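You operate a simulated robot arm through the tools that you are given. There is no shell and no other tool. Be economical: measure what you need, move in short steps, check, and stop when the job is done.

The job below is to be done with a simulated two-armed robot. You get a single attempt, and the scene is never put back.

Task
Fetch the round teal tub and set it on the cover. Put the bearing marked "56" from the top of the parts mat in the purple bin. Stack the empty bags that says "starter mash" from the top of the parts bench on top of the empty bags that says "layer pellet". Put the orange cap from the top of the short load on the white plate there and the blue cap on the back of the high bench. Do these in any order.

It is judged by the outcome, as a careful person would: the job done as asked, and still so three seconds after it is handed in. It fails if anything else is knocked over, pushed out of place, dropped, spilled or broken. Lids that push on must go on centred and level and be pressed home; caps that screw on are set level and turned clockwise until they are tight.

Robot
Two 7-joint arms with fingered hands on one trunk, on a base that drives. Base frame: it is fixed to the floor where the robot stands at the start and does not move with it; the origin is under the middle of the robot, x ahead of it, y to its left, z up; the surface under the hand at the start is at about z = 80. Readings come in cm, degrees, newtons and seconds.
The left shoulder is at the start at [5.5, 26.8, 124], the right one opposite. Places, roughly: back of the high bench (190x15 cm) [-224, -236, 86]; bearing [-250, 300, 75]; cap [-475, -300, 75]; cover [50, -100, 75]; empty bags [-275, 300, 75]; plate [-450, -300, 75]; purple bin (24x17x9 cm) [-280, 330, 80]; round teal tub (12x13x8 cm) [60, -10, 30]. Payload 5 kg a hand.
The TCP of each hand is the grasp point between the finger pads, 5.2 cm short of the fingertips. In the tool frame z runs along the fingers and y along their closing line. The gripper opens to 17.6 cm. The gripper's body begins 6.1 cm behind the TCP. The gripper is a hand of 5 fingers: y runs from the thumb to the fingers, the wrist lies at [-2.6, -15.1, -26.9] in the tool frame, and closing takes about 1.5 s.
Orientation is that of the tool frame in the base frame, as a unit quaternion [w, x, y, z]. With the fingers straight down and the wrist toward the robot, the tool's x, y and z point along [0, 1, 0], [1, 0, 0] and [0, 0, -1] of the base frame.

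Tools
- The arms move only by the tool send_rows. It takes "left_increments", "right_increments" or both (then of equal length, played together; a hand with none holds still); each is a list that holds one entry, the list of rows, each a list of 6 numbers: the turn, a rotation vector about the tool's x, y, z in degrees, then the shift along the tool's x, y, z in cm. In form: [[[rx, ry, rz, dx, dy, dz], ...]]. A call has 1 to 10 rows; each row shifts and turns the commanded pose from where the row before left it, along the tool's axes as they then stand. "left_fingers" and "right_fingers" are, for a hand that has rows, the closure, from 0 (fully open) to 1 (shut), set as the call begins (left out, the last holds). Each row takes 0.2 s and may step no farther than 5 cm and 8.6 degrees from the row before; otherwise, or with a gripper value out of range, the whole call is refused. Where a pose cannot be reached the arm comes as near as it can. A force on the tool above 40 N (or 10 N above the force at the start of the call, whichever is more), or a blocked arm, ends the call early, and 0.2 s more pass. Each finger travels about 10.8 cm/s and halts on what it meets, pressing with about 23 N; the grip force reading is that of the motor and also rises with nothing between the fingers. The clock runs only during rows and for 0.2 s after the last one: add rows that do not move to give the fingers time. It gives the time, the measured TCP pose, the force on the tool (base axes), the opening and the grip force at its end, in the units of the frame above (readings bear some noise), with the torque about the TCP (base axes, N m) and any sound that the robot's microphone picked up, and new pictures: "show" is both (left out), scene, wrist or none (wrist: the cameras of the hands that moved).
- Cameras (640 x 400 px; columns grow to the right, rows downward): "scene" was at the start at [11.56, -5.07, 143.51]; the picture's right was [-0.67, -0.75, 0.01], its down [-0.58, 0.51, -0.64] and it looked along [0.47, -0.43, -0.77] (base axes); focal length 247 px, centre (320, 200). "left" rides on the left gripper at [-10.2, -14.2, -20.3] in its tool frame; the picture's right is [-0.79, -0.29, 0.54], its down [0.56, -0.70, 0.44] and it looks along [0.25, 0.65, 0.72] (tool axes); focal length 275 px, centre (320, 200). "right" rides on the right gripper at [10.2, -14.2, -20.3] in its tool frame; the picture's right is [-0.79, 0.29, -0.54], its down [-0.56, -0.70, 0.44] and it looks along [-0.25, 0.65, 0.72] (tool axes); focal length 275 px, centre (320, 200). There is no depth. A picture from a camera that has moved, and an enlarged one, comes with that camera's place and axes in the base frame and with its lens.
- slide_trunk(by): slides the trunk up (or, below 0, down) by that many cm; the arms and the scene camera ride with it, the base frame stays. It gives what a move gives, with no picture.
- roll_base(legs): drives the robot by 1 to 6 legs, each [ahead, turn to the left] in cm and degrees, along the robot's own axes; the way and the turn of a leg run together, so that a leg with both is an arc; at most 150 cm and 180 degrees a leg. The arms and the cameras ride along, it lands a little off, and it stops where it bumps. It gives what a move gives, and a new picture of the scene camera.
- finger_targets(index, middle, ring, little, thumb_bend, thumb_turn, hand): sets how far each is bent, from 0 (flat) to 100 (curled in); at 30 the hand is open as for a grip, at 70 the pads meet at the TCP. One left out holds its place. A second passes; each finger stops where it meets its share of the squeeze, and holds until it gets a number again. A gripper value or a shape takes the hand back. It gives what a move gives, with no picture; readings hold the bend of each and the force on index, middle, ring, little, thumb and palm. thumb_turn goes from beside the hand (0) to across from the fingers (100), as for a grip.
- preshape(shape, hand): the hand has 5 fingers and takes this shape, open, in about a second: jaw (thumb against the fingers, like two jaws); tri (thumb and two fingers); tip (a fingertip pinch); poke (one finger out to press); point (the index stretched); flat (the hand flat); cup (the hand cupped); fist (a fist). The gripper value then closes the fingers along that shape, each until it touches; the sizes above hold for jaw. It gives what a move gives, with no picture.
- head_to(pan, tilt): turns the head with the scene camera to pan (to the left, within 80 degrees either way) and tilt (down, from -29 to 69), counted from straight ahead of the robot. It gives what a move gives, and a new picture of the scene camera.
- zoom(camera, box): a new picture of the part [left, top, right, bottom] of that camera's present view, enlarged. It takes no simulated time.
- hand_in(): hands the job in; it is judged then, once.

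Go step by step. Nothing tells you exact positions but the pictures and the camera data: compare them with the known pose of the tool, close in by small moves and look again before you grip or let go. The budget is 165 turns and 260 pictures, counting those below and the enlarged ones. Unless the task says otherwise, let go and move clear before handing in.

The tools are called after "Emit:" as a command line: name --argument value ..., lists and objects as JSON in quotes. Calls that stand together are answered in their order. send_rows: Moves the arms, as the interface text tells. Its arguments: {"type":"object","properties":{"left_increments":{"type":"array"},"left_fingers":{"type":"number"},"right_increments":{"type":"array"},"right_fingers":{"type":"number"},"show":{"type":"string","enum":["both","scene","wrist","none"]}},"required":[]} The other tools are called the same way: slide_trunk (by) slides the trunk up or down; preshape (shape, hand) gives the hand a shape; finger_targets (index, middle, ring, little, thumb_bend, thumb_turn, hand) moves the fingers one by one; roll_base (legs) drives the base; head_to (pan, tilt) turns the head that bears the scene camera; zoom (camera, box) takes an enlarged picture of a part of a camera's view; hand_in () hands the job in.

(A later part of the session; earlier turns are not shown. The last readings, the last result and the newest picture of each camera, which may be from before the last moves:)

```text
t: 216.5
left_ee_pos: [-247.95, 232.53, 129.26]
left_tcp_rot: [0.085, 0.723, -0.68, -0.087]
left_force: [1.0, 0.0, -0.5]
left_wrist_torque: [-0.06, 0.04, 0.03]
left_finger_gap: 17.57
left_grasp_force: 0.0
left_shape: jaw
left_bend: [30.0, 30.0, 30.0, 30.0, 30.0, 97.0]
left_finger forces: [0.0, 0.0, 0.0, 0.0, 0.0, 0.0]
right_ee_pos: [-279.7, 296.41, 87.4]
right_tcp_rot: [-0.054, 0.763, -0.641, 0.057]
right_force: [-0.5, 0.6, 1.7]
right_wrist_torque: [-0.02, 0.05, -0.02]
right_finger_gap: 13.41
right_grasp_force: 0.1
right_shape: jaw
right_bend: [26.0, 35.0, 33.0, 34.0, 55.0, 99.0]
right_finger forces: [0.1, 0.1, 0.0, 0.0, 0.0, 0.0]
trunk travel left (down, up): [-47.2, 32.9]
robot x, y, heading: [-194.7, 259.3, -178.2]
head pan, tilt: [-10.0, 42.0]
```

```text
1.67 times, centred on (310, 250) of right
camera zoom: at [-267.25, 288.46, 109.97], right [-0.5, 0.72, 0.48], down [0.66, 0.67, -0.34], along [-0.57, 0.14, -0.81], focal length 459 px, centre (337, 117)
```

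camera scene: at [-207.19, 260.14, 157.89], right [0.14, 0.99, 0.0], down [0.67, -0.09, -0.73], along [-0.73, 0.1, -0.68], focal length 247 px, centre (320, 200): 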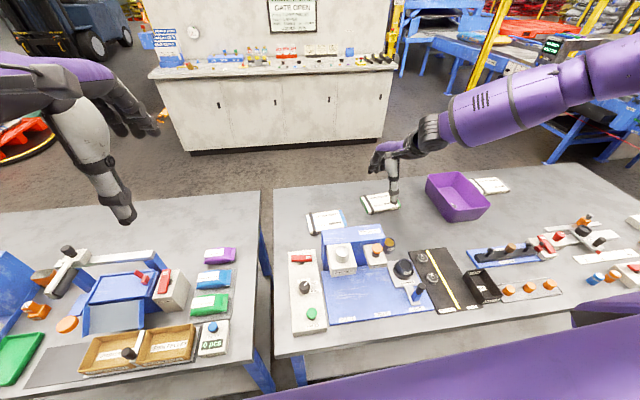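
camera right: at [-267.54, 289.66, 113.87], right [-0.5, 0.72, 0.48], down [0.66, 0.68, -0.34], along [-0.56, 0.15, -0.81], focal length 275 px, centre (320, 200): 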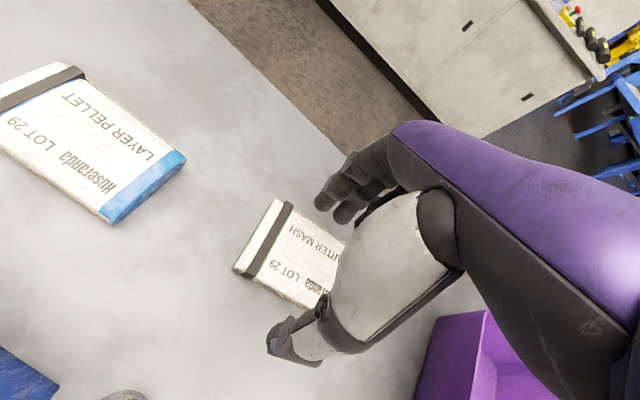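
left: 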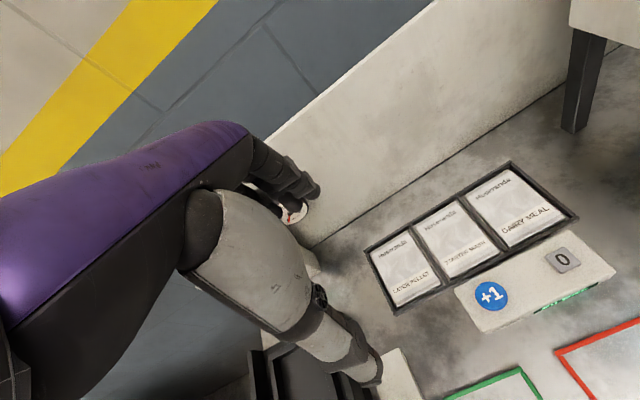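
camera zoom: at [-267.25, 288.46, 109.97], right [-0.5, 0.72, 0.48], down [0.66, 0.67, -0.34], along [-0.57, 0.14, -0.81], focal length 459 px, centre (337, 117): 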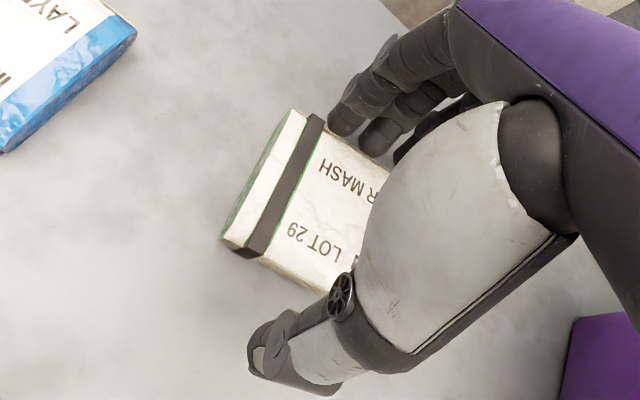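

The thumb is in front of the bundle and the fingers behind it, both about 1 cm above the table. I'll lower 0.8 cm and close.

Emit:
slide_trunk --by -0.9

Emit:
send_rows --right_increments '[[[0, 0, 0, 0, 0, 0], [0, 0, 0, 0, 0, 0], [0, 0, 0, 0, 0, 0], [0, 0, 0, 0, 0, 0], [0, 0, 0, 0, 0, 0], [0, 0, 0, 0, 0, 0]]]' --right_fingers 0.6 --show "wrist"

Emit:
zoom --camera "scene" --box '[330, 160, 426, 220]'

```text
t: 217.1
left_ee_pos: [-247.95, 232.3, 128.18]
left_tcp_rot: [0.086, 0.722, -0.681, -0.087]
left_force: [-0.1, 0.5, -0.7]
left_wrist_torque: [0.01, 0.04, 0.01]
left_finger_gap: 17.59
left_grasp_force: 0.1
left_shape: jaw
left_bend: [30.0, 30.0, 30.0, 30.0, 30.0, 97.0]
left_finger forces: [0.0, 0.1, 0.1, 0.0, 0.0, 0.0]
right_ee_pos: [-279.57, 296.31, 86.6]
right_tcp_rot: [-0.055, 0.763, -0.641, 0.056]
right_force: [-0.4, -0.1, 4.4]
right_wrist_torque: [0.02, 0.35, -0.02]
right_finger_gap: 13.35
right_grasp_force: 0.0
right_shape: jaw
right_bend: [26.0, 35.0, 33.0, 34.0, 55.0, 99.0]
right_finger forces: [0.1, 4.1, 0.0, 0.1, 0.1, 0.0]
trunk travel left (down, up): [-46.3, 33.8]
robot x, y, heading: [-194.73, 259.13, -178.2]
head pan, tilt: [-10.0, 42.0]
```

```text
t: 218.4
left_ee_pos: [-247.87, 232.33, 128.18]
left_tcp_rot: [0.085, 0.722, -0.681, -0.087]
left_force: [0.4, 0.1, 0.7]
left_wrist_torque: [0.01, 0.03, -0.01]
left_finger_gap: 17.59
left_grasp_force: 0.3
left_shape: jaw
left_bend: [30.0, 30.0, 30.0, 30.0, 30.0, 97.0]
left_finger forces: [0.1, 0.0, 0.0, 0.0, 0.0, 0.0]
right_ee_pos: [-279.49, 296.17, 86.79]
right_tcp_rot: [-0.054, 0.763, -0.642, 0.055]
right_force: [-7.4, -0.1, 27.7]
right_wrist_torque: [0.23, -1.25, 0.11]
right_finger_gap: 8.15
right_grasp_force: 22.4
right_shape: jaw
right_bend: [74.0, 46.0, 43.0, 44.0, 73.0, 100.0]
right_finger forces: [12.5, 8.3, 3.2, 0.0, 37.9, 0.0]
trunk travel left (down, up): [-46.3, 33.8]
robot x, y, heading: [-194.75, 259.13, -178.0]
head pan, tilt: [-10.0, 42.0]
camera right: at [-267.24, 288.31, 109.2], right [-0.5, 0.72, 0.48], down [0.66, 0.68, -0.34], along [-0.57, 0.15, -0.81], focal length 275 px, centre (320, 200)
```

right: 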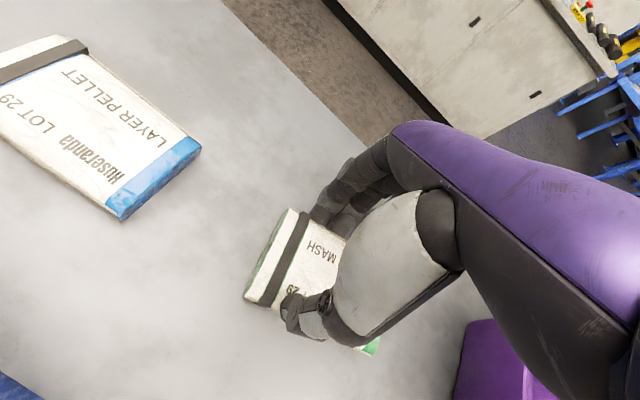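

```text
6.67 times, centred on (378, 190) of scene
camera zoom: at [-207.76, 259.98, 150.98], right [0.14, 0.99, 0.0], down [0.67, -0.09, -0.73], along [-0.73, 0.11, -0.68], focal length 1648 px, centre (-67, 267)
```

zoom: 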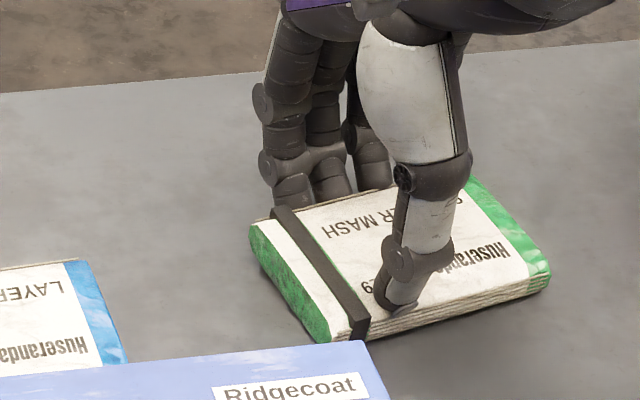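

The thumb curls over the top edge when it closes. I'll reopen and instead hold the thumb fixed as a vertical jaw, closing only the fingers against it.

Emit:
send_rows --right_increments '[[[0, 0, 0, 0, 0, 0], [0, 0, 0, 0, 0, -0.3], [0, 0, 0, 0, 0, 0], [0, 0, 0, 0, 0, 0]]]' --right_fingers 0.24 --show "wrist"

Emit:
zoom --camera "scene" --box '[330, 160, 426, 220]'

```text
t: 219.4
left_ee_pos: [-247.95, 232.37, 128.15]
left_tcp_rot: [0.085, 0.723, -0.68, -0.087]
left_force: [0.1, 0.3, -0.2]
left_wrist_torque: [0.0, 0.0, -0.03]
left_finger_gap: 17.58
left_grasp_force: 0.0
left_shape: jaw
left_bend: [30.0, 30.0, 30.0, 30.0, 30.0, 97.0]
left_finger forces: [0.1, 0.0, 0.1, 0.0, 0.0, 0.1]
right_ee_pos: [-279.43, 296.46, 86.65]
right_tcp_rot: [-0.056, 0.763, -0.641, 0.057]
right_force: [0.9, -0.2, 1.3]
right_wrist_torque: [-0.02, 0.06, 0.01]
right_finger_gap: 13.3
right_grasp_force: 0.0
right_shape: jaw
right_bend: [26.0, 36.0, 33.0, 34.0, 55.0, 99.0]
right_finger forces: [0.0, 1.2, 0.0, 0.1, 0.1, 0.1]
trunk travel left (down, up): [-46.3, 33.8]
robot x, y, heading: [-194.65, 258.82, -178.0]
head pan, tilt: [-10.0, 42.0]
camera right: at [-267.24, 288.48, 109.09], right [-0.5, 0.72, 0.48], down [0.66, 0.68, -0.33], along [-0.56, 0.15, -0.81], focal length 275 px, centre (320, 200)
```

right: 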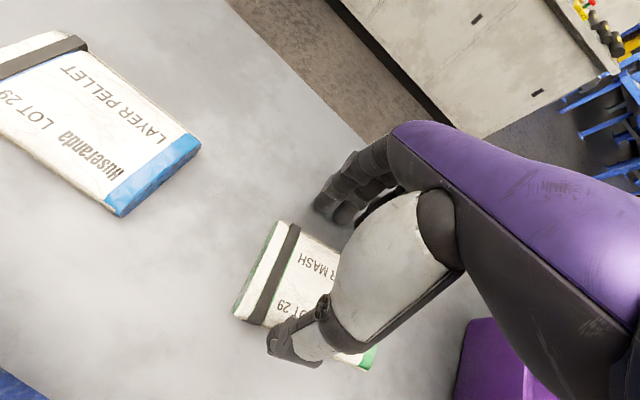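

```text
6.67 times, centred on (378, 190) of scene
camera zoom: at [-207.88, 260.07, 150.93], right [0.14, 0.99, 0.0], down [0.67, -0.09, -0.73], along [-0.73, 0.1, -0.68], focal length 1648 px, centre (-67, 267)
```

zoom: 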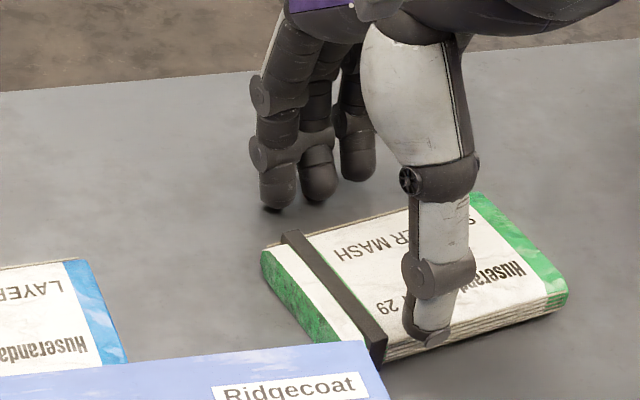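

The bundle slid toward me and is now at about [-275.8,298.9], rotated ~12°. I'll lift, move the hand back so the thumb clears its front edge, and look.

Emit:
send_rows --right_increments '[[[0, 0, 0, 0, 0, -1.5], [0, 0, 0, 0, 0, -2], [0, 0, -0.5, -0.85, -1.55, 0], [0, 0, -0.5, -0.85, -1.55, 0], [0, 0, -1, 0, 0, 0], [0, 0, 0, 0, 0, 0]]]' --right_fingers 0.24 --show "wrist"

Emit:
zoom --camera "scene" --box '[330, 160, 426, 220]'

```text
t: 220.8
left_ee_pos: [-247.99, 232.48, 128.11]
left_tcp_rot: [0.086, 0.722, -0.681, -0.087]
left_force: [0.6, -0.1, -0.4]
left_wrist_torque: [-0.01, 0.05, 0.06]
left_finger_gap: 17.56
left_grasp_force: 0.0
left_shape: jaw
left_bend: [30.0, 30.0, 30.0, 30.0, 30.0, 97.0]
left_finger forces: [0.0, 0.0, 0.0, 0.0, 0.0, 0.1]
right_ee_pos: [-277.19, 298.51, 90.92]
right_tcp_rot: [-0.054, 0.774, -0.628, 0.056]
right_force: [0.5, -0.2, 0.0]
right_wrist_torque: [0.01, 0.07, -0.03]
right_finger_gap: 13.36
right_grasp_force: 0.0
right_shape: jaw
right_bend: [26.0, 36.0, 33.0, 34.0, 55.0, 99.0]
right_finger forces: [0.0, 0.0, 0.0, 0.1, 0.0, 0.1]
trunk travel left (down, up): [-46.3, 33.8]
robot x, y, heading: [-194.57, 258.85, -178.1]
head pan, tilt: [-10.0, 42.0]
camera right: at [-264.71, 291.14, 113.29], right [-0.52, 0.71, 0.47], down [0.63, 0.7, -0.34], along [-0.57, 0.12, -0.81], focal length 275 px, centre (320, 200)
```

right: 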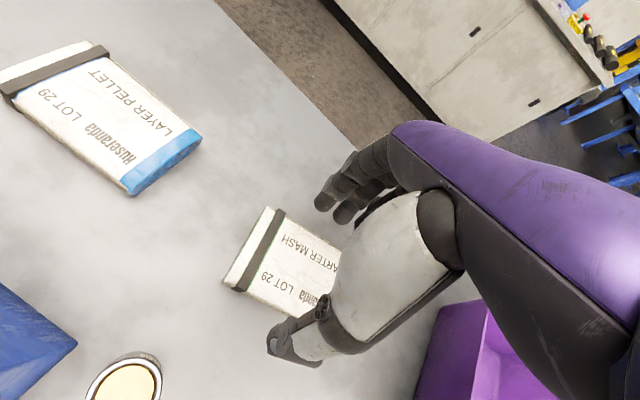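

```text
6.67 times, centred on (378, 190) of scene
camera zoom: at [-207.84, 260.06, 150.95], right [0.14, 0.99, 0.0], down [0.67, -0.09, -0.73], along [-0.73, 0.1, -0.68], focal length 1648 px, centre (-67, 267)
```

zoom: 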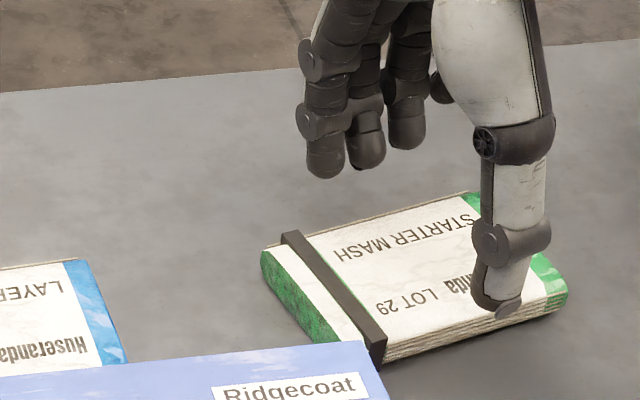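

The thumb will land in front of the edge. I'll nudge left, descend 4 cm, then close only the four fingers against the fixed thumb.

Emit:
send_rows --right_increments '[[[0, 0, 0, 0.45, 0, 1], [0, 0, 0, 0.45, 0, 1], [0, 0, 0, 0, 0, 1], [0, 0, 0, 0, 0, 0.6], [0, 0, 0, 0, 0, 0.5], [0, 0, 0, 0, 0, 0]]]' --right_fingers 0.24 --show "none"

Emit:
zoom --camera "scene" --box '[330, 160, 426, 220]'

Emit:
finger_targets --hand "right" --index 46 --middle 46 --ring 46 --little 46

Emit:
zoom --camera "scene" --box '[330, 160, 426, 220]'

```text
t: 222.2
left_ee_pos: [-248.06, 232.37, 128.13]
left_tcp_rot: [0.085, 0.723, -0.68, -0.086]
left_force: [1.1, 0.2, -0.2]
left_wrist_torque: [0.03, 0.05, 0.0]
left_finger_gap: 17.61
left_grasp_force: 0.0
left_shape: jaw
left_bend: [30.0, 30.0, 30.0, 30.0, 30.0, 97.0]
left_finger forces: [0.0, 0.0, 0.0, 0.1, 0.1, 0.1]
right_ee_pos: [-276.66, 297.55, 86.79]
right_tcp_rot: [-0.054, 0.774, -0.628, 0.057]
right_force: [0.7, -0.4, 1.3]
right_wrist_torque: [0.01, 0.05, -0.02]
right_finger_gap: 13.37
right_grasp_force: 0.1
right_shape: jaw
right_bend: [26.0, 36.0, 33.0, 34.0, 55.0, 99.0]
right_finger forces: [0.0, 0.0, 0.0, 0.0, 0.0, 0.1]
trunk travel left (down, up): [-46.3, 33.8]
robot x, y, heading: [-194.72, 259.14, -178.3]
head pan, tilt: [-10.0, 42.0]
```

```text
6.67 times, centred on (378, 190) of scene
camera zoom: at [-207.88, 260.05, 150.95], right [0.14, 0.99, 0.0], down [0.67, -0.09, -0.73], along [-0.73, 0.1, -0.68], focal length 1648 px, centre (-67, 267)
```

zoom: 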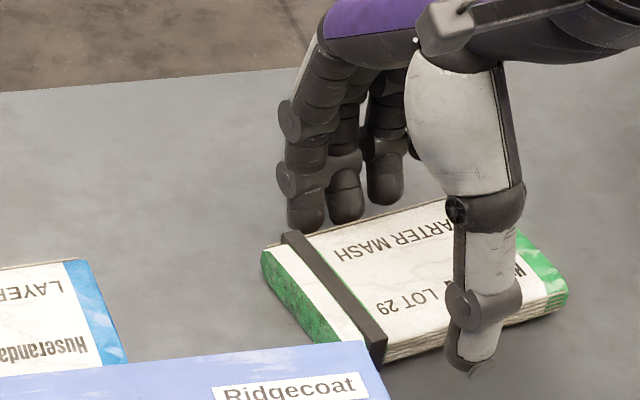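

```text
t: 223.2
left_ee_pos: [-247.89, 232.22, 128.19]
left_tcp_rot: [0.085, 0.723, -0.68, -0.088]
left_force: [0.4, 0.8, -0.5]
left_wrist_torque: [0.0, -0.02, 0.01]
left_finger_gap: 17.6
left_grasp_force: 0.0
left_shape: jaw
left_bend: [30.0, 30.0, 30.0, 30.0, 30.0, 97.0]
left_finger forces: [0.0, 0.1, 0.0, 0.1, 0.1, 0.0]
right_ee_pos: [-276.7, 297.5, 87.04]
right_tcp_rot: [-0.053, 0.774, -0.628, 0.057]
right_force: [-4.4, -2.4, 16.3]
right_wrist_torque: [0.04, 1.27, 0.07]
right_finger_gap: 13.18
right_grasp_force: 7.7
right_shape: fingers
right_bend: [46.0, 45.0, 46.0, 46.0, 55.0, 99.0]
right_finger forces: [0.3, 15.2, 0.1, 0.0, 0.0, 0.0]
trunk travel left (down, up): [-46.3, 33.8]
robot x, y, heading: [-194.52, 259.04, -178.3]
head pan, tilt: [-10.0, 42.0]
```

```text
6.67 times, centred on (378, 190) of scene
camera zoom: at [-207.82, 260.01, 150.96], right [0.14, 0.99, 0.0], down [0.67, -0.09, -0.73], along [-0.73, 0.11, -0.68], focal length 1648 px, centre (-67, 267)
```

zoom: 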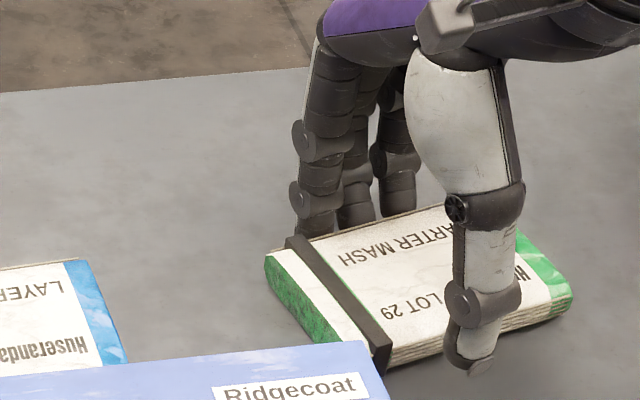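

The middle fingertip presses the table as it bends. I'll raise about 0.6 cm and close the fingers further.

Emit:
slide_trunk --by 0.7

Emit:
finger_targets --hand "right" --index 56 --middle 54 --ring 55 --little 56

Emit:
zoom --camera "scene" --box '[330, 160, 426, 220]'

```text
t: 223.8
left_ee_pos: [-247.95, 232.38, 128.86]
left_tcp_rot: [0.086, 0.723, -0.68, -0.087]
left_force: [0.5, 0.4, -0.3]
left_wrist_torque: [0.02, 0.01, -0.03]
left_finger_gap: 17.59
left_grasp_force: 0.2
left_shape: jaw
left_bend: [30.0, 30.0, 30.0, 30.0, 30.0, 97.0]
left_finger forces: [0.0, 0.0, 0.0, 0.1, 0.1, 0.0]
right_ee_pos: [-276.42, 297.79, 87.29]
right_tcp_rot: [-0.055, 0.774, -0.628, 0.058]
right_force: [-0.6, 0.7, 0.2]
right_wrist_torque: [0.01, 0.03, 0.04]
right_finger_gap: 13.18
right_grasp_force: 0.0
right_shape: fingers
right_bend: [46.0, 46.0, 46.0, 46.0, 55.0, 99.0]
right_finger forces: [0.0, 0.0, 0.0, 0.1, 0.0, 0.0]
trunk travel left (down, up): [-47.0, 33.1]
robot x, y, heading: [-194.77, 258.95, -178.3]
head pan, tilt: [-10.0, 42.0]
```

```text
t: 224.8
left_ee_pos: [-248.05, 232.42, 128.85]
left_tcp_rot: [0.085, 0.723, -0.68, -0.086]
left_force: [-0.9, 0.1, -0.3]
left_wrist_torque: [0.01, -0.02, 0.02]
left_finger_gap: 17.59
left_grasp_force: 0.1
left_shape: jaw
left_bend: [30.0, 30.0, 30.0, 30.0, 30.0, 97.0]
left_finger forces: [0.0, 0.0, 0.0, 0.0, 0.1, 0.1]
right_ee_pos: [-276.66, 297.64, 87.43]
right_tcp_rot: [-0.054, 0.774, -0.628, 0.058]
right_force: [-0.6, -0.9, 0.1]
right_wrist_torque: [0.01, -0.02, -0.02]
right_finger_gap: 10.94
right_grasp_force: 0.0
right_shape: fingers
right_bend: [56.0, 54.0, 55.0, 56.0, 55.0, 99.0]
right_finger forces: [0.0, 0.0, 0.0, 0.0, 0.0, 0.1]
trunk travel left (down, up): [-47.0, 33.1]
robot x, y, heading: [-194.58, 258.69, -178.5]
head pan, tilt: [-10.0, 42.0]
```

```text
6.67 times, centred on (378, 190) of scene
camera zoom: at [-207.83, 260.07, 151.65], right [0.14, 0.99, 0.0], down [0.67, -0.09, -0.73], along [-0.73, 0.1, -0.68], focal length 1648 px, centre (-67, 267)
```

zoom: 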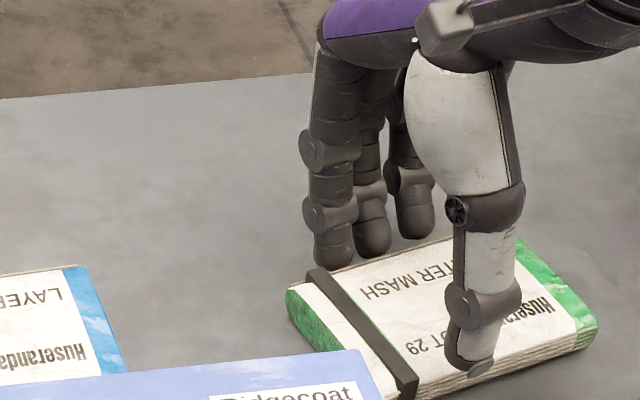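

I'll look closely from the wrist to see whether the thumb is in front of or above the edge.

Emit:
zoom --camera "right" --box '[230, 190, 390, 370]'

Emit:
zoom --camera "scene" --box '[370, 195, 434, 235]'

```text
2.22 times, centred on (310, 280) of right
camera zoom: at [-264.11, 290.29, 109.89], right [-0.52, 0.71, 0.47], down [0.63, 0.7, -0.34], along [-0.57, 0.12, -0.81], focal length 612 px, centre (342, 22)
```

zoom: 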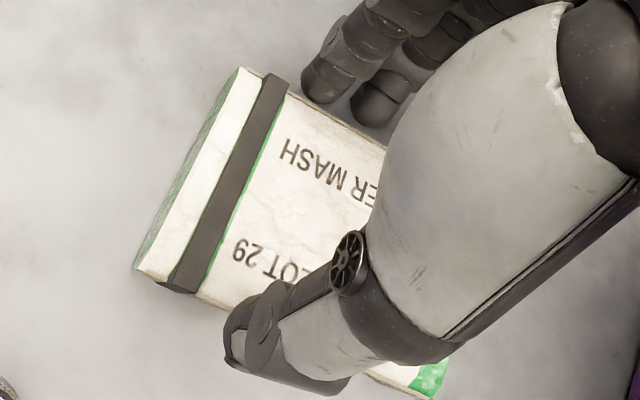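

```text
10.00 times, centred on (402, 215) of scene
camera zoom: at [-207.83, 260.07, 151.65], right [0.14, 0.99, 0.0], down [0.67, -0.09, -0.73], along [-0.73, 0.1, -0.68], focal length 2471 px, centre (-500, 50)
```

zoom: 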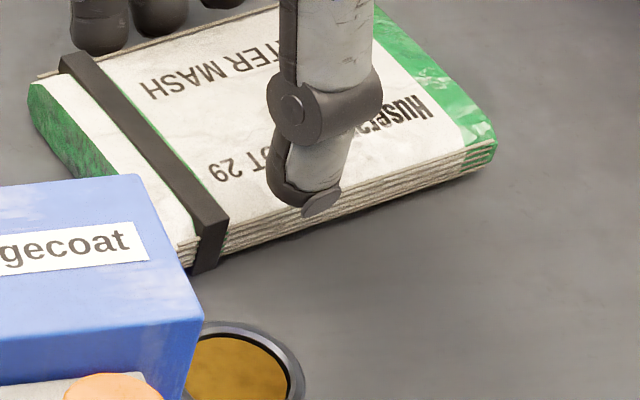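

The thumb tip is only at the top of the front edge. I'll relax the fingers, shift back 1 cm and reduce the tilt so the thumb sits lower.

Emit:
finger_targets --hand "right" --index 42 --middle 40 --ring 41 --little 42

Emit:
send_rows --right_increments '[[[0, 0, 0, 0, -0.8, -0.6], [0, 0, 0, 0, -0.9, 0], [-3, 0, 0, 0, 0, 0], [-3, 0, 0, 0, 0, 0], [0, 0, 0, 0, 0, 0.5], [0, 0, 0, 0, 0, 0.5], [0, 0, 0, 0, 0, 0]]]' --show "none"

Emit:
zoom --camera "scene" --box '[354, 175, 434, 235]'

```text
t: 225.8
left_ee_pos: [-247.84, 232.49, 128.9]
left_tcp_rot: [0.086, 0.722, -0.681, -0.087]
left_force: [0.1, -0.3, 1.1]
left_wrist_torque: [0.01, -0.01, 0.04]
left_finger_gap: 17.61
left_grasp_force: 0.1
left_shape: jaw
left_bend: [30.0, 30.0, 30.0, 30.0, 30.0, 97.0]
left_finger forces: [0.0, 0.0, 0.0, 0.1, 0.0, 0.0]
right_ee_pos: [-276.63, 297.72, 87.5]
right_tcp_rot: [-0.054, 0.774, -0.628, 0.058]
right_force: [-0.2, 0.2, -1.0]
right_wrist_torque: [-0.02, -0.01, 0.01]
right_finger_gap: 14.06
right_grasp_force: 0.0
right_shape: fingers
right_bend: [42.0, 40.0, 41.0, 42.0, 55.0, 99.0]
right_finger forces: [0.0, 0.0, 0.0, 0.0, 0.0, 0.0]
trunk travel left (down, up): [-47.0, 33.1]
robot x, y, heading: [-194.73, 258.97, -177.8]
head pan, tilt: [-10.0, 42.0]
```

```text
t: 227.4
left_ee_pos: [-248.02, 232.31, 128.82]
left_tcp_rot: [0.086, 0.722, -0.681, -0.086]
left_force: [0.4, -0.1, 0.8]
left_wrist_torque: [0.03, 0.0, -0.01]
left_finger_gap: 17.58
left_grasp_force: 0.1
left_shape: jaw
left_bend: [30.0, 30.0, 30.0, 30.0, 30.0, 97.0]
left_finger forces: [0.1, 0.0, 0.1, 0.0, 0.1, 0.0]
right_ee_pos: [-275.18, 297.99, 87.42]
right_tcp_rot: [-0.014, 0.776, -0.63, 0.024]
right_force: [-0.6, 1.1, 0.4]
right_wrist_torque: [0.06, -0.01, -0.02]
right_finger_gap: 14.01
right_grasp_force: 0.0
right_shape: fingers
right_bend: [42.0, 40.0, 41.0, 42.0, 55.0, 99.0]
right_finger forces: [0.0, 0.1, 0.0, 0.0, 0.1, 0.0]
trunk travel left (down, up): [-47.0, 33.1]
robot x, y, heading: [-194.82, 258.99, -178.0]
head pan, tilt: [-10.0, 42.0]
```

```text
6.67 times, centred on (394, 205) of scene
camera zoom: at [-207.81, 260.03, 151.65], right [0.14, 0.99, 0.0], down [0.67, -0.09, -0.73], along [-0.73, 0.1, -0.68], focal length 1648 px, centre (-173, 167)
```

zoom: 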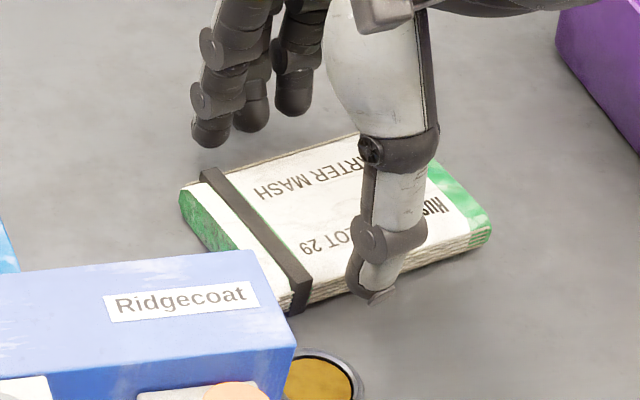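

The thumb is now in front of the edge near table level. I'll lower 0.6 cm more and close the fingers.

Emit:
slide_trunk --by -0.7

Emit:
finger_targets --hand "right" --index 62 --middle 60 --ring 61 --little 62

Emit:
zoom --camera "scene" --box '[354, 175, 434, 235]'

```text
t: 228.0
left_ee_pos: [-248.03, 232.46, 128.16]
left_tcp_rot: [0.085, 0.722, -0.681, -0.087]
left_force: [1.2, 1.3, -0.5]
left_wrist_torque: [0.01, 0.02, 0.01]
left_finger_gap: 17.57
left_grasp_force: 0.0
left_shape: jaw
left_bend: [30.0, 30.0, 30.0, 30.0, 30.0, 97.0]
left_finger forces: [0.0, 0.0, 0.0, 0.0, 0.0, 0.0]
right_ee_pos: [-274.89, 298.0, 86.76]
right_tcp_rot: [-0.013, 0.776, -0.63, 0.023]
right_force: [0.1, 0.0, -0.2]
right_wrist_torque: [0.02, 0.04, -0.01]
right_finger_gap: 14.02
right_grasp_force: 0.1
right_shape: fingers
right_bend: [42.0, 40.0, 41.0, 42.0, 55.0, 99.0]
right_finger forces: [0.0, 0.0, 0.0, 0.1, 0.0, 0.1]
trunk travel left (down, up): [-46.3, 33.8]
robot x, y, heading: [-194.63, 259.06, -178.2]
head pan, tilt: [-10.0, 42.0]
```

```text
t: 229.0
left_ee_pos: [-247.98, 232.32, 128.09]
left_tcp_rot: [0.085, 0.723, -0.68, -0.087]
left_force: [0.0, 0.4, -0.3]
left_wrist_torque: [-0.01, -0.02, -0.01]
left_finger_gap: 17.59
left_grasp_force: 0.2
left_shape: jaw
left_bend: [30.0, 30.0, 30.0, 30.0, 30.0, 97.0]
left_finger forces: [0.1, 0.1, 0.0, 0.0, 0.0, 0.1]
right_ee_pos: [-274.93, 298.07, 86.62]
right_tcp_rot: [-0.014, 0.776, -0.63, 0.024]
right_force: [0.8, 0.0, 0.2]
right_wrist_torque: [0.01, -0.14, -0.02]
right_finger_gap: 10.81
right_grasp_force: 5.7
right_shape: fingers
right_bend: [60.0, 59.0, 60.0, 62.0, 53.0, 99.0]
right_finger forces: [2.7, 1.0, 2.1, 0.0, 6.1, 0.0]
trunk travel left (down, up): [-46.3, 33.8]
robot x, y, heading: [-194.42, 258.81, -178.2]
head pan, tilt: [-10.0, 42.0]
```

```text
6.67 times, centred on (394, 205) of scene
camera zoom: at [-207.91, 260.07, 150.94], right [0.14, 0.99, 0.0], down [0.67, -0.09, -0.73], along [-0.73, 0.1, -0.68], focal length 1648 px, centre (-173, 167)
```

zoom: 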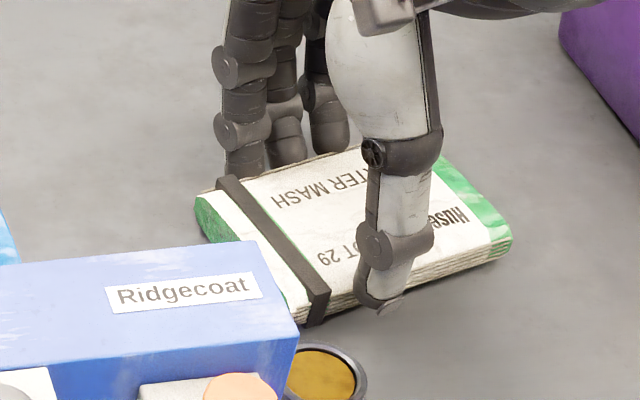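

The bundle is now squeezed between the fingers and a thumb in front. I'll firm up the squeeze.

Emit:
finger_targets --hand "right" --index 78 --middle 78 --ring 78 --little 78

Emit:
zoom --camera "scene" --box '[354, 175, 434, 235]'

```text
t: 230.1
left_ee_pos: [-246.48, 232.88, 129.37]
left_tcp_rot: [0.085, 0.724, -0.678, -0.096]
left_force: [3.7, 2.2, 0.7]
left_wrist_torque: [-0.24, 0.35, 0.18]
left_finger_gap: 17.58
left_grasp_force: 0.0
left_shape: jaw
left_bend: [30.0, 30.0, 30.0, 30.0, 30.0, 98.0]
left_finger forces: [0.0, 0.0, 0.1, 0.0, 0.0, 0.0]
right_ee_pos: [-273.96, 298.01, 88.28]
right_tcp_rot: [-0.004, 0.776, -0.631, 0.017]
right_force: [-1.0, 0.3, 12.2]
right_wrist_torque: [-0.14, -0.64, -0.21]
right_finger_gap: 7.23
right_grasp_force: 17.1
right_shape: fingers
right_bend: [77.0, 78.0, 78.0, 78.0, 49.0, 98.0]
right_finger forces: [8.8, 10.6, 0.0, 0.1, 14.9, 0.1]
trunk travel left (down, up): [-46.3, 33.8]
robot x, y, heading: [-194.78, 259.35, -178.1]
head pan, tilt: [-10.0, 42.0]
stopped (right hand): the force on the tool passed its limit at 41 N (the readings are from after the stop); the commanded pose is now the measured one
```

```text
6.67 times, centred on (394, 205) of scene
camera zoom: at [-207.5, 260.23, 150.96], right [0.14, 0.99, 0.0], down [0.67, -0.09, -0.74], along [-0.73, 0.1, -0.68], focal length 1648 px, centre (-173, 167)
```

zoom: 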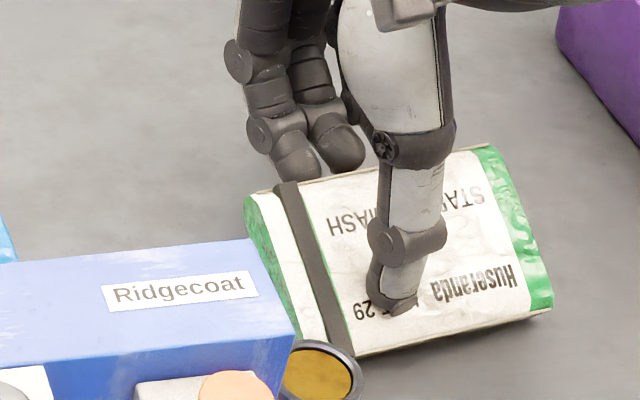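

The bundle popped out under the firmer squeeze: it now sits about 7 cm nearer, clear of the can. I'll open, lift, and re-place the thumb in front so I can push it back and re-grip gently.

Emit:
finger_targets --hand "right" --index 40 --middle 38 --ring 39 --little 40 --thumb_bend 55

Emit:
slide_trunk --by 3

Emit:
send_rows --right_increments '[[[0, 0, 1, -0.45, -1.6, 0], [0, 0, 1, -0.45, -1.6, 0], [0, 0, 1, -0.4, -1.6, 0], [1.5, 0, 1, -0.4, -1.6, 0], [0, 0, 0, 0, 0, 0], [0, 0, 0, 0, 0, 0]]]' --show "wrist"

Emit:
zoom --camera "scene" --box '[354, 175, 450, 245]'

```text
t: 231.1
left_ee_pos: [-246.71, 232.48, 129.13]
left_tcp_rot: [0.084, 0.724, -0.678, -0.094]
left_force: [0.4, 0.2, -0.1]
left_wrist_torque: [0.01, -0.02, -0.01]
left_finger_gap: 17.62
left_grasp_force: 0.1
left_shape: jaw
left_bend: [30.0, 30.0, 30.0, 30.0, 30.0, 98.0]
left_finger forces: [0.0, 0.0, 0.0, 0.0, 0.1, 0.0]
right_ee_pos: [-274.13, 297.84, 88.3]
right_tcp_rot: [-0.006, 0.776, -0.63, 0.016]
right_force: [4.8, 2.3, 33.4]
right_wrist_torque: [0.44, -2.83, 0.15]
right_finger_gap: 12.51
right_grasp_force: 17.6
right_shape: fingers
right_bend: [40.0, 38.0, 39.0, 40.0, 51.0, 99.0]
right_finger forces: [0.1, 0.0, 0.0, 0.0, 34.1, 0.0]
trunk travel left (down, up): [-46.3, 33.8]
robot x, y, heading: [-195.02, 258.89, -177.9]
head pan, tilt: [-10.0, 42.0]
```

```text
t: 231.8
left_ee_pos: [-246.86, 232.79, 132.56]
left_tcp_rot: [0.087, 0.723, -0.678, -0.097]
left_force: [-1.5, 0.1, -1.1]
left_wrist_torque: [-0.07, -0.14, -0.01]
left_finger_gap: 17.61
left_grasp_force: 0.0
left_shape: jaw
left_bend: [30.0, 30.0, 30.0, 30.0, 30.0, 98.0]
left_finger forces: [0.0, 0.1, 0.0, 0.0, 0.0, 0.0]
right_ee_pos: [-274.2, 298.09, 90.65]
right_tcp_rot: [-0.008, 0.777, -0.629, 0.02]
right_force: [-2.0, 0.8, -1.7]
right_wrist_torque: [-0.11, -0.15, 0.02]
right_finger_gap: 11.09
right_grasp_force: 0.0
right_shape: fingers
right_bend: [40.0, 38.0, 39.0, 40.0, 55.0, 99.0]
right_finger forces: [0.0, 0.1, 0.0, 0.1, 0.0, 0.0]
trunk travel left (down, up): [-49.3, 30.8]
robot x, y, heading: [-194.74, 259.06, -177.9]
head pan, tilt: [-10.0, 42.0]
```

```text
t: 233.2
left_ee_pos: [-246.77, 232.66, 132.66]
left_tcp_rot: [0.086, 0.724, -0.678, -0.097]
left_force: [-1.0, -0.5, 0.0]
left_wrist_torque: [0.02, 0.03, 0.01]
left_finger_gap: 17.6
left_grasp_force: 0.0
left_shape: jaw
left_bend: [30.0, 30.0, 30.0, 30.0, 30.0, 98.0]
left_finger forces: [0.1, 0.0, 0.0, 0.0, 0.0, 0.1]
right_ee_pos: [-268.15, 300.72, 91.16]
right_tcp_rot: [-0.018, 0.754, -0.657, 0.027]
right_force: [0.0, -0.2, 0.0]
right_wrist_torque: [-0.02, -0.06, 0.0]
right_finger_gap: 11.07
right_grasp_force: 0.0
right_shape: fingers
right_bend: [40.0, 38.0, 39.0, 40.0, 55.0, 99.0]
right_finger forces: [0.1, 0.0, 0.1, 0.0, 0.0, 0.0]
trunk travel left (down, up): [-49.3, 30.8]
robot x, y, heading: [-194.67, 258.82, -178.0]
head pan, tilt: [-10.0, 42.0]
camera right: at [-254.08, 292.67, 112.44], right [-0.43, 0.75, 0.51], down [0.65, 0.65, -0.41], along [-0.63, 0.16, -0.76], focal length 275 px, centre (320, 200)
```

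right: 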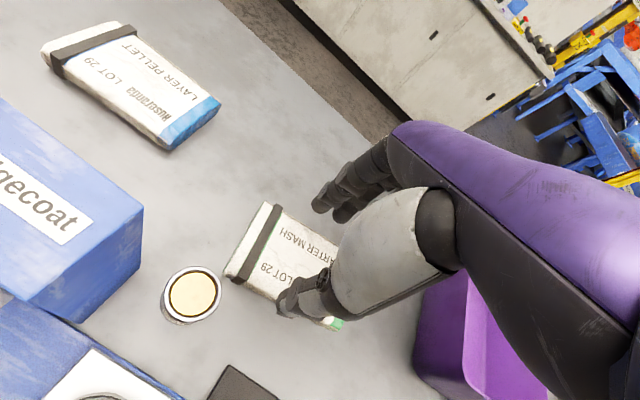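

```text
5.71 times, centred on (402, 210) of scene
camera zoom: at [-207.54, 260.08, 153.96], right [0.14, 0.99, 0.0], down [0.67, -0.09, -0.73], along [-0.73, 0.1, -0.68], focal length 1412 px, centre (-149, 143)
```

zoom: 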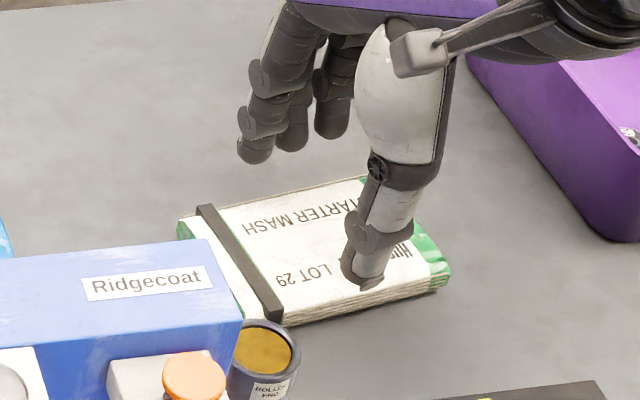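

The thumb will land in front of the edge, but the fingers would land on the far edge. I'll open the fingers wider, then lower and push the bundle back with the thumb.

Emit:
finger_targets --hand "right" --index 20 --middle 20 --ring 20 --little 20 --thumb_bend 50

Emit:
slide_trunk --by -4.3

Emit:
zoom --camera "scene" --box '[354, 175, 450, 245]'

Emit:
zoom --camera "right" --box '[150, 170, 400, 340]'

```text
t: 234.2
left_ee_pos: [-246.72, 232.71, 132.66]
left_tcp_rot: [0.087, 0.724, -0.678, -0.097]
left_force: [1.2, -0.4, 0.3]
left_wrist_torque: [0.03, 0.02, 0.0]
left_finger_gap: 17.59
left_grasp_force: 0.1
left_shape: jaw
left_bend: [30.0, 30.0, 30.0, 30.0, 30.0, 98.0]
left_finger forces: [0.0, 0.1, 0.0, 0.0, 0.0, 0.0]
right_ee_pos: [-268.25, 300.66, 91.27]
right_tcp_rot: [-0.016, 0.754, -0.657, 0.026]
right_force: [0.6, -1.2, 0.0]
right_wrist_torque: [-0.02, -0.03, 0.0]
right_finger_gap: 16.99
right_grasp_force: 0.1
right_shape: fingers
right_bend: [20.0, 20.0, 20.0, 20.0, 50.0, 99.0]
right_finger forces: [0.0, 0.0, 0.0, 0.0, 0.1, 0.0]
trunk travel left (down, up): [-49.3, 30.8]
robot x, y, heading: [-194.46, 258.98, -178.0]
head pan, tilt: [-10.0, 42.0]
```

```text
t: 235.1
left_ee_pos: [-247.07, 232.63, 127.66]
left_tcp_rot: [0.082, 0.724, -0.678, -0.093]
left_force: [0.9, -0.1, 0.8]
left_wrist_torque: [0.03, 0.02, 0.01]
left_finger_gap: 17.59
left_grasp_force: 0.0
left_shape: jaw
left_bend: [30.0, 30.0, 30.0, 30.0, 30.0, 98.0]
left_finger forces: [0.1, 0.0, 0.0, 0.1, 0.0, 0.0]
right_ee_pos: [-268.27, 300.71, 86.98]
right_tcp_rot: [-0.017, 0.754, -0.656, 0.024]
right_force: [0.1, -0.1, 1.4]
right_wrist_torque: [0.07, 0.04, 0.01]
right_finger_gap: 16.98
right_grasp_force: 0.2
right_shape: fingers
right_bend: [20.0, 20.0, 20.0, 20.0, 50.0, 99.0]
right_finger forces: [0.0, 0.0, 0.0, 0.1, 0.1, 0.0]
trunk travel left (down, up): [-45.0, 35.1]
robot x, y, heading: [-194.8, 258.97, -178.1]
head pan, tilt: [-10.0, 42.0]
```

```text
5.71 times, centred on (402, 210) of scene
camera zoom: at [-208.03, 260.05, 149.66], right [0.14, 0.99, 0.0], down [0.67, -0.09, -0.73], along [-0.73, 0.1, -0.68], focal length 1412 px, centre (-149, 143)
```

zoom: 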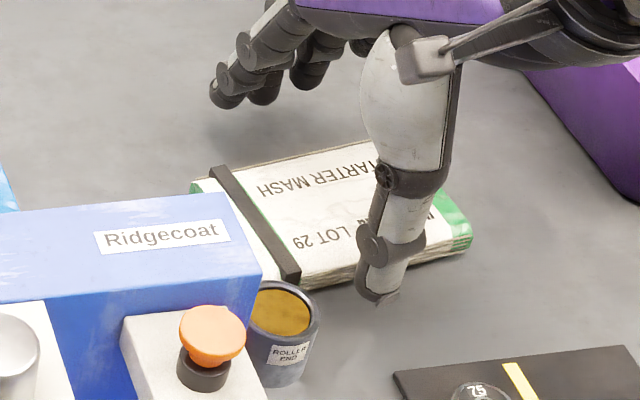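

```text
2.35 times, centred on (275, 255) of right
camera zoom: at [-254.04, 292.66, 108.2], right [-0.43, 0.75, 0.51], down [0.64, 0.65, -0.41], along [-0.64, 0.15, -0.76], focal length 648 px, centre (426, 71)
```

zoom: 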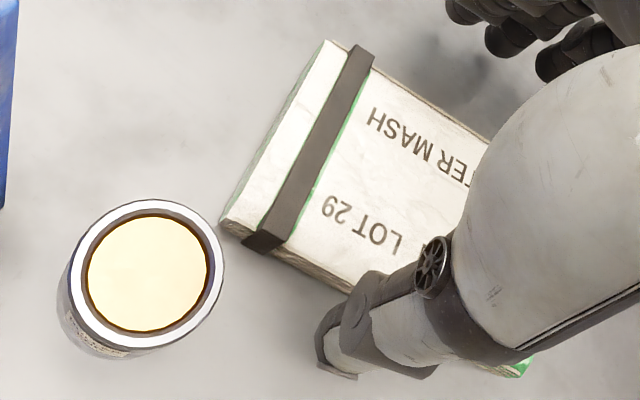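

The thumb is in front of the edge at table level. I'll push the bundle back about 6 cm.

Emit:
send_rows --right_increments '[[[0, 0, 0, 0.2, 0.9, 0], [0, 0, 0, 0.2, 0.9, 0], [0, 0, 0, 0.2, 0.9, 0], [0, 0, 0, 0.2, 0.9, 0], [0, 0, 0, 0, 0.9, 0], [0, 0, 0, 0, 0.9, 0], [0, 0, 0, 0, 0.9, 0], [0, 0, 0, 0, 0.9, 0], [0, 0, 0, 0, 0, 0]]]' --show "wrist"

Emit:
zoom --camera "scene" --box '[354, 165, 434, 225]'

```text
t: 237.1
left_ee_pos: [-247.1, 232.67, 127.44]
left_tcp_rot: [0.082, 0.724, -0.679, -0.093]
left_force: [-0.8, -0.2, 0.0]
left_wrist_torque: [0.0, -0.01, 0.0]
left_finger_gap: 17.57
left_grasp_force: 0.1
left_shape: jaw
left_bend: [30.0, 30.0, 30.0, 30.0, 30.0, 98.0]
left_finger forces: [0.1, 0.0, 0.0, 0.0, 0.0, 0.1]
right_ee_pos: [-275.09, 298.89, 86.65]
right_tcp_rot: [-0.018, 0.754, -0.656, 0.026]
right_force: [0.4, -0.4, 0.0]
right_wrist_torque: [-0.02, -0.01, -0.04]
right_finger_gap: 17.04
right_grasp_force: 0.1
right_shape: fingers
right_bend: [20.0, 20.0, 20.0, 20.0, 50.0, 99.0]
right_finger forces: [0.1, 0.1, 0.1, 0.0, 0.3, 0.1]
trunk travel left (down, up): [-45.0, 35.1]
robot x, y, heading: [-194.54, 258.8, -178.1]
head pan, tilt: [-10.0, 42.0]
camera right: at [-261.08, 290.9, 107.78], right [-0.43, 0.75, 0.51], down [0.65, 0.65, -0.41], along [-0.63, 0.15, -0.76], focal length 275 px, centre (320, 200)
```

right: 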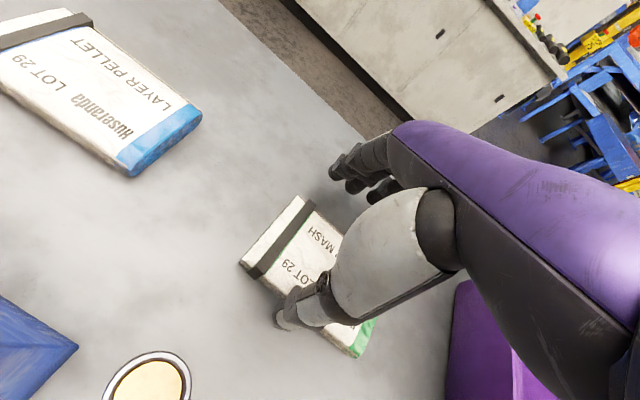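

```text
6.67 times, centred on (394, 195) of scene
camera zoom: at [-208.07, 260.07, 149.63], right [0.14, 0.99, 0.0], down [0.67, -0.09, -0.73], along [-0.73, 0.1, -0.68], focal length 1648 px, centre (-173, 233)
```

zoom: 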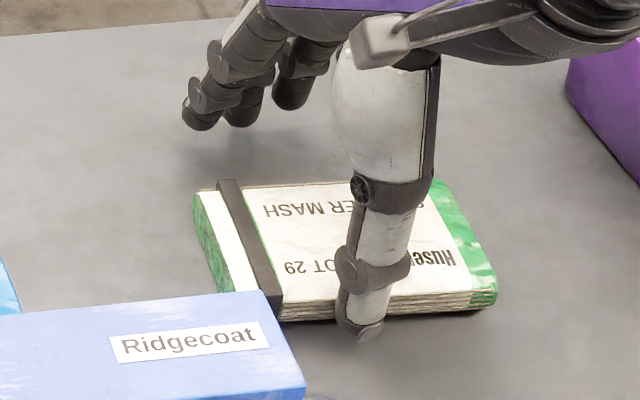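

The bundle slid back squarely with the thumb seated low against its front face. Now I'll close the fingers gently.

Emit:
finger_targets --hand "right" --index 50 --middle 48 --ring 49 --little 50

Emit:
zoom --camera "scene" --box '[354, 165, 434, 225]'

```text
t: 238.1
left_ee_pos: [-247.01, 232.53, 127.45]
left_tcp_rot: [0.081, 0.724, -0.679, -0.092]
left_force: [0.2, -0.3, 0.1]
left_wrist_torque: [0.01, -0.01, -0.03]
left_finger_gap: 17.61
left_grasp_force: 0.0
left_shape: jaw
left_bend: [30.0, 30.0, 30.0, 30.0, 30.0, 98.0]
left_finger forces: [0.0, 0.1, 0.0, 0.0, 0.1, 0.0]
right_ee_pos: [-275.18, 298.95, 86.42]
right_tcp_rot: [-0.018, 0.754, -0.657, 0.025]
right_force: [0.2, 0.9, 0.0]
right_wrist_torque: [0.02, -0.07, -0.02]
right_finger_gap: 11.31
right_grasp_force: 4.3
right_shape: fingers
right_bend: [47.0, 48.0, 49.0, 50.0, 48.0, 99.0]
right_finger forces: [4.9, 0.0, 0.1, 0.1, 5.0, 0.1]
trunk travel left (down, up): [-45.0, 35.1]
robot x, y, heading: [-194.8, 259.12, -178.0]
head pan, tilt: [-10.0, 42.0]
```

```text
6.67 times, centred on (394, 195) of scene
camera zoom: at [-208.1, 260.06, 149.63], right [0.14, 0.99, 0.0], down [0.67, -0.09, -0.73], along [-0.73, 0.1, -0.68], focal length 1648 px, centre (-173, 233)
```

zoom: 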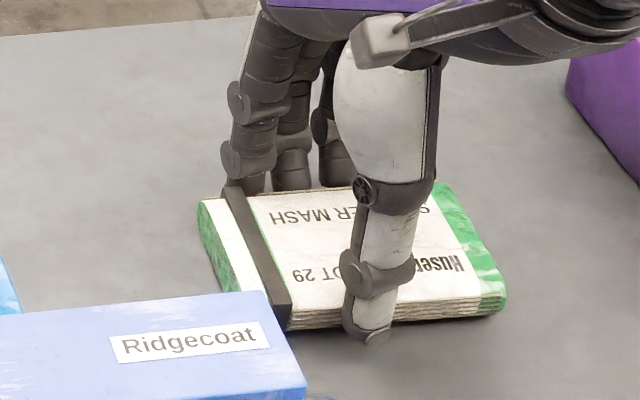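

The index now touches. I'll bring the middle and ring fingers up to contact as well, keeping it light.

Emit:
finger_targets --hand "right" --index 51 --middle 53 --ring 55 --little 50

Emit:
zoom --camera "scene" --box '[354, 165, 434, 225]'

```text
t: 239.1
left_ee_pos: [-247.13, 232.66, 127.64]
left_tcp_rot: [0.082, 0.724, -0.679, -0.093]
left_force: [0.0, -0.2, 0.3]
left_wrist_torque: [-0.01, -0.01, -0.02]
left_finger_gap: 17.6
left_grasp_force: 0.0
left_shape: jaw
left_bend: [30.0, 30.0, 30.0, 30.0, 30.0, 98.0]
left_finger forces: [0.1, 0.0, 0.1, 0.0, 0.0, 0.0]
right_ee_pos: [-275.15, 298.98, 86.38]
right_tcp_rot: [-0.019, 0.754, -0.656, 0.026]
right_force: [0.3, 0.5, -0.1]
right_wrist_torque: [0.02, -0.01, 0.01]
right_finger_gap: 11.3
right_grasp_force: 8.8
right_shape: fingers
right_bend: [48.0, 52.0, 54.0, 50.0, 46.0, 99.0]
right_finger forces: [3.9, 3.2, 1.6, 0.1, 8.5, 0.1]
trunk travel left (down, up): [-45.0, 35.1]
robot x, y, heading: [-194.54, 258.82, -178.1]
head pan, tilt: [-10.0, 42.0]
```

```text
6.67 times, centred on (394, 195) of scene
camera zoom: at [-208.1, 260.07, 149.63], right [0.14, 0.99, 0.0], down [0.67, -0.09, -0.73], along [-0.73, 0.1, -0.68], focal length 1648 px, centre (-173, 233)
```

zoom: 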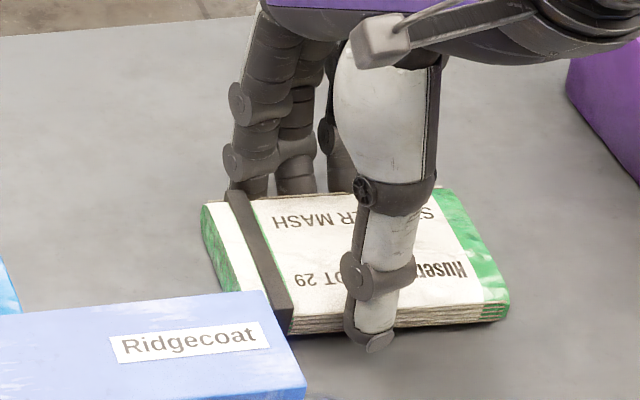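

Three fingers share 8.5 N. I'll add a little more squeeze and then test-lift.

Emit:
finger_targets --hand "right" --index 53 --middle 56 --ring 58

Emit:
slide_trunk --by 3

Emit:
zoom --camera "scene" --box '[354, 165, 434, 225]'

```text
t: 240.1
left_ee_pos: [-247.06, 232.73, 127.49]
left_tcp_rot: [0.082, 0.724, -0.679, -0.092]
left_force: [0.4, 0.0, 0.4]
left_wrist_torque: [0.03, 0.02, 0.01]
left_finger_gap: 17.58
left_grasp_force: 0.0
left_shape: jaw
left_bend: [30.0, 30.0, 30.0, 30.0, 30.0, 98.0]
left_finger forces: [0.0, 0.0, 0.1, 0.1, 0.0, 0.0]
right_ee_pos: [-275.22, 299.12, 86.59]
right_tcp_rot: [-0.017, 0.754, -0.656, 0.026]
right_force: [0.2, -0.3, -0.5]
right_wrist_torque: [-0.01, 0.01, -0.03]
right_finger_gap: 11.27
right_grasp_force: 12.0
right_shape: fingers
right_bend: [50.0, 54.0, 56.0, 50.0, 45.0, 98.0]
right_finger forces: [4.5, 5.2, 1.8, 0.0, 11.6, 0.0]
trunk travel left (down, up): [-45.0, 35.1]
robot x, y, heading: [-194.84, 259.04, -178.3]
head pan, tilt: [-10.0, 42.0]
```

```text
t: 240.9
left_ee_pos: [-246.84, 232.66, 131.1]
left_tcp_rot: [0.084, 0.724, -0.678, -0.095]
left_force: [-1.2, 0.4, -0.7]
left_wrist_torque: [-0.03, -0.09, 0.02]
left_finger_gap: 17.61
left_grasp_force: 0.0
left_shape: jaw
left_bend: [30.0, 30.0, 30.0, 30.0, 30.0, 98.0]
left_finger forces: [0.0, 0.0, 0.0, 0.0, 0.1, 0.1]
right_ee_pos: [-275.24, 298.97, 89.15]
right_tcp_rot: [-0.019, 0.754, -0.656, 0.026]
right_force: [-1.2, 0.8, -2.5]
right_wrist_torque: [-0.12, 0.0, -0.02]
right_finger_gap: 11.27
right_grasp_force: 11.2
right_shape: fingers
right_bend: [50.0, 54.0, 56.0, 50.0, 45.0, 98.0]
right_finger forces: [4.5, 5.2, 1.8, 0.0, 11.6, 0.0]
trunk travel left (down, up): [-48.0, 32.1]
robot x, y, heading: [-194.79, 259.31, -178.1]
head pan, tilt: [-10.0, 42.0]
```

```text
6.67 times, centred on (394, 195) of scene
camera zoom: at [-207.84, 260.11, 152.62], right [0.14, 0.99, 0.0], down [0.67, -0.09, -0.73], along [-0.73, 0.1, -0.68], focal length 1648 px, centre (-173, 233)
```

zoom: 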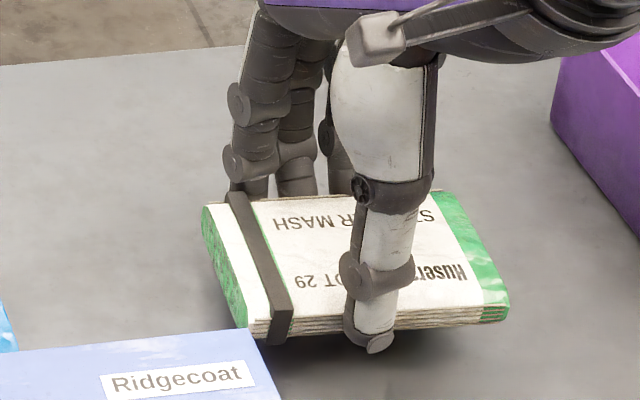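

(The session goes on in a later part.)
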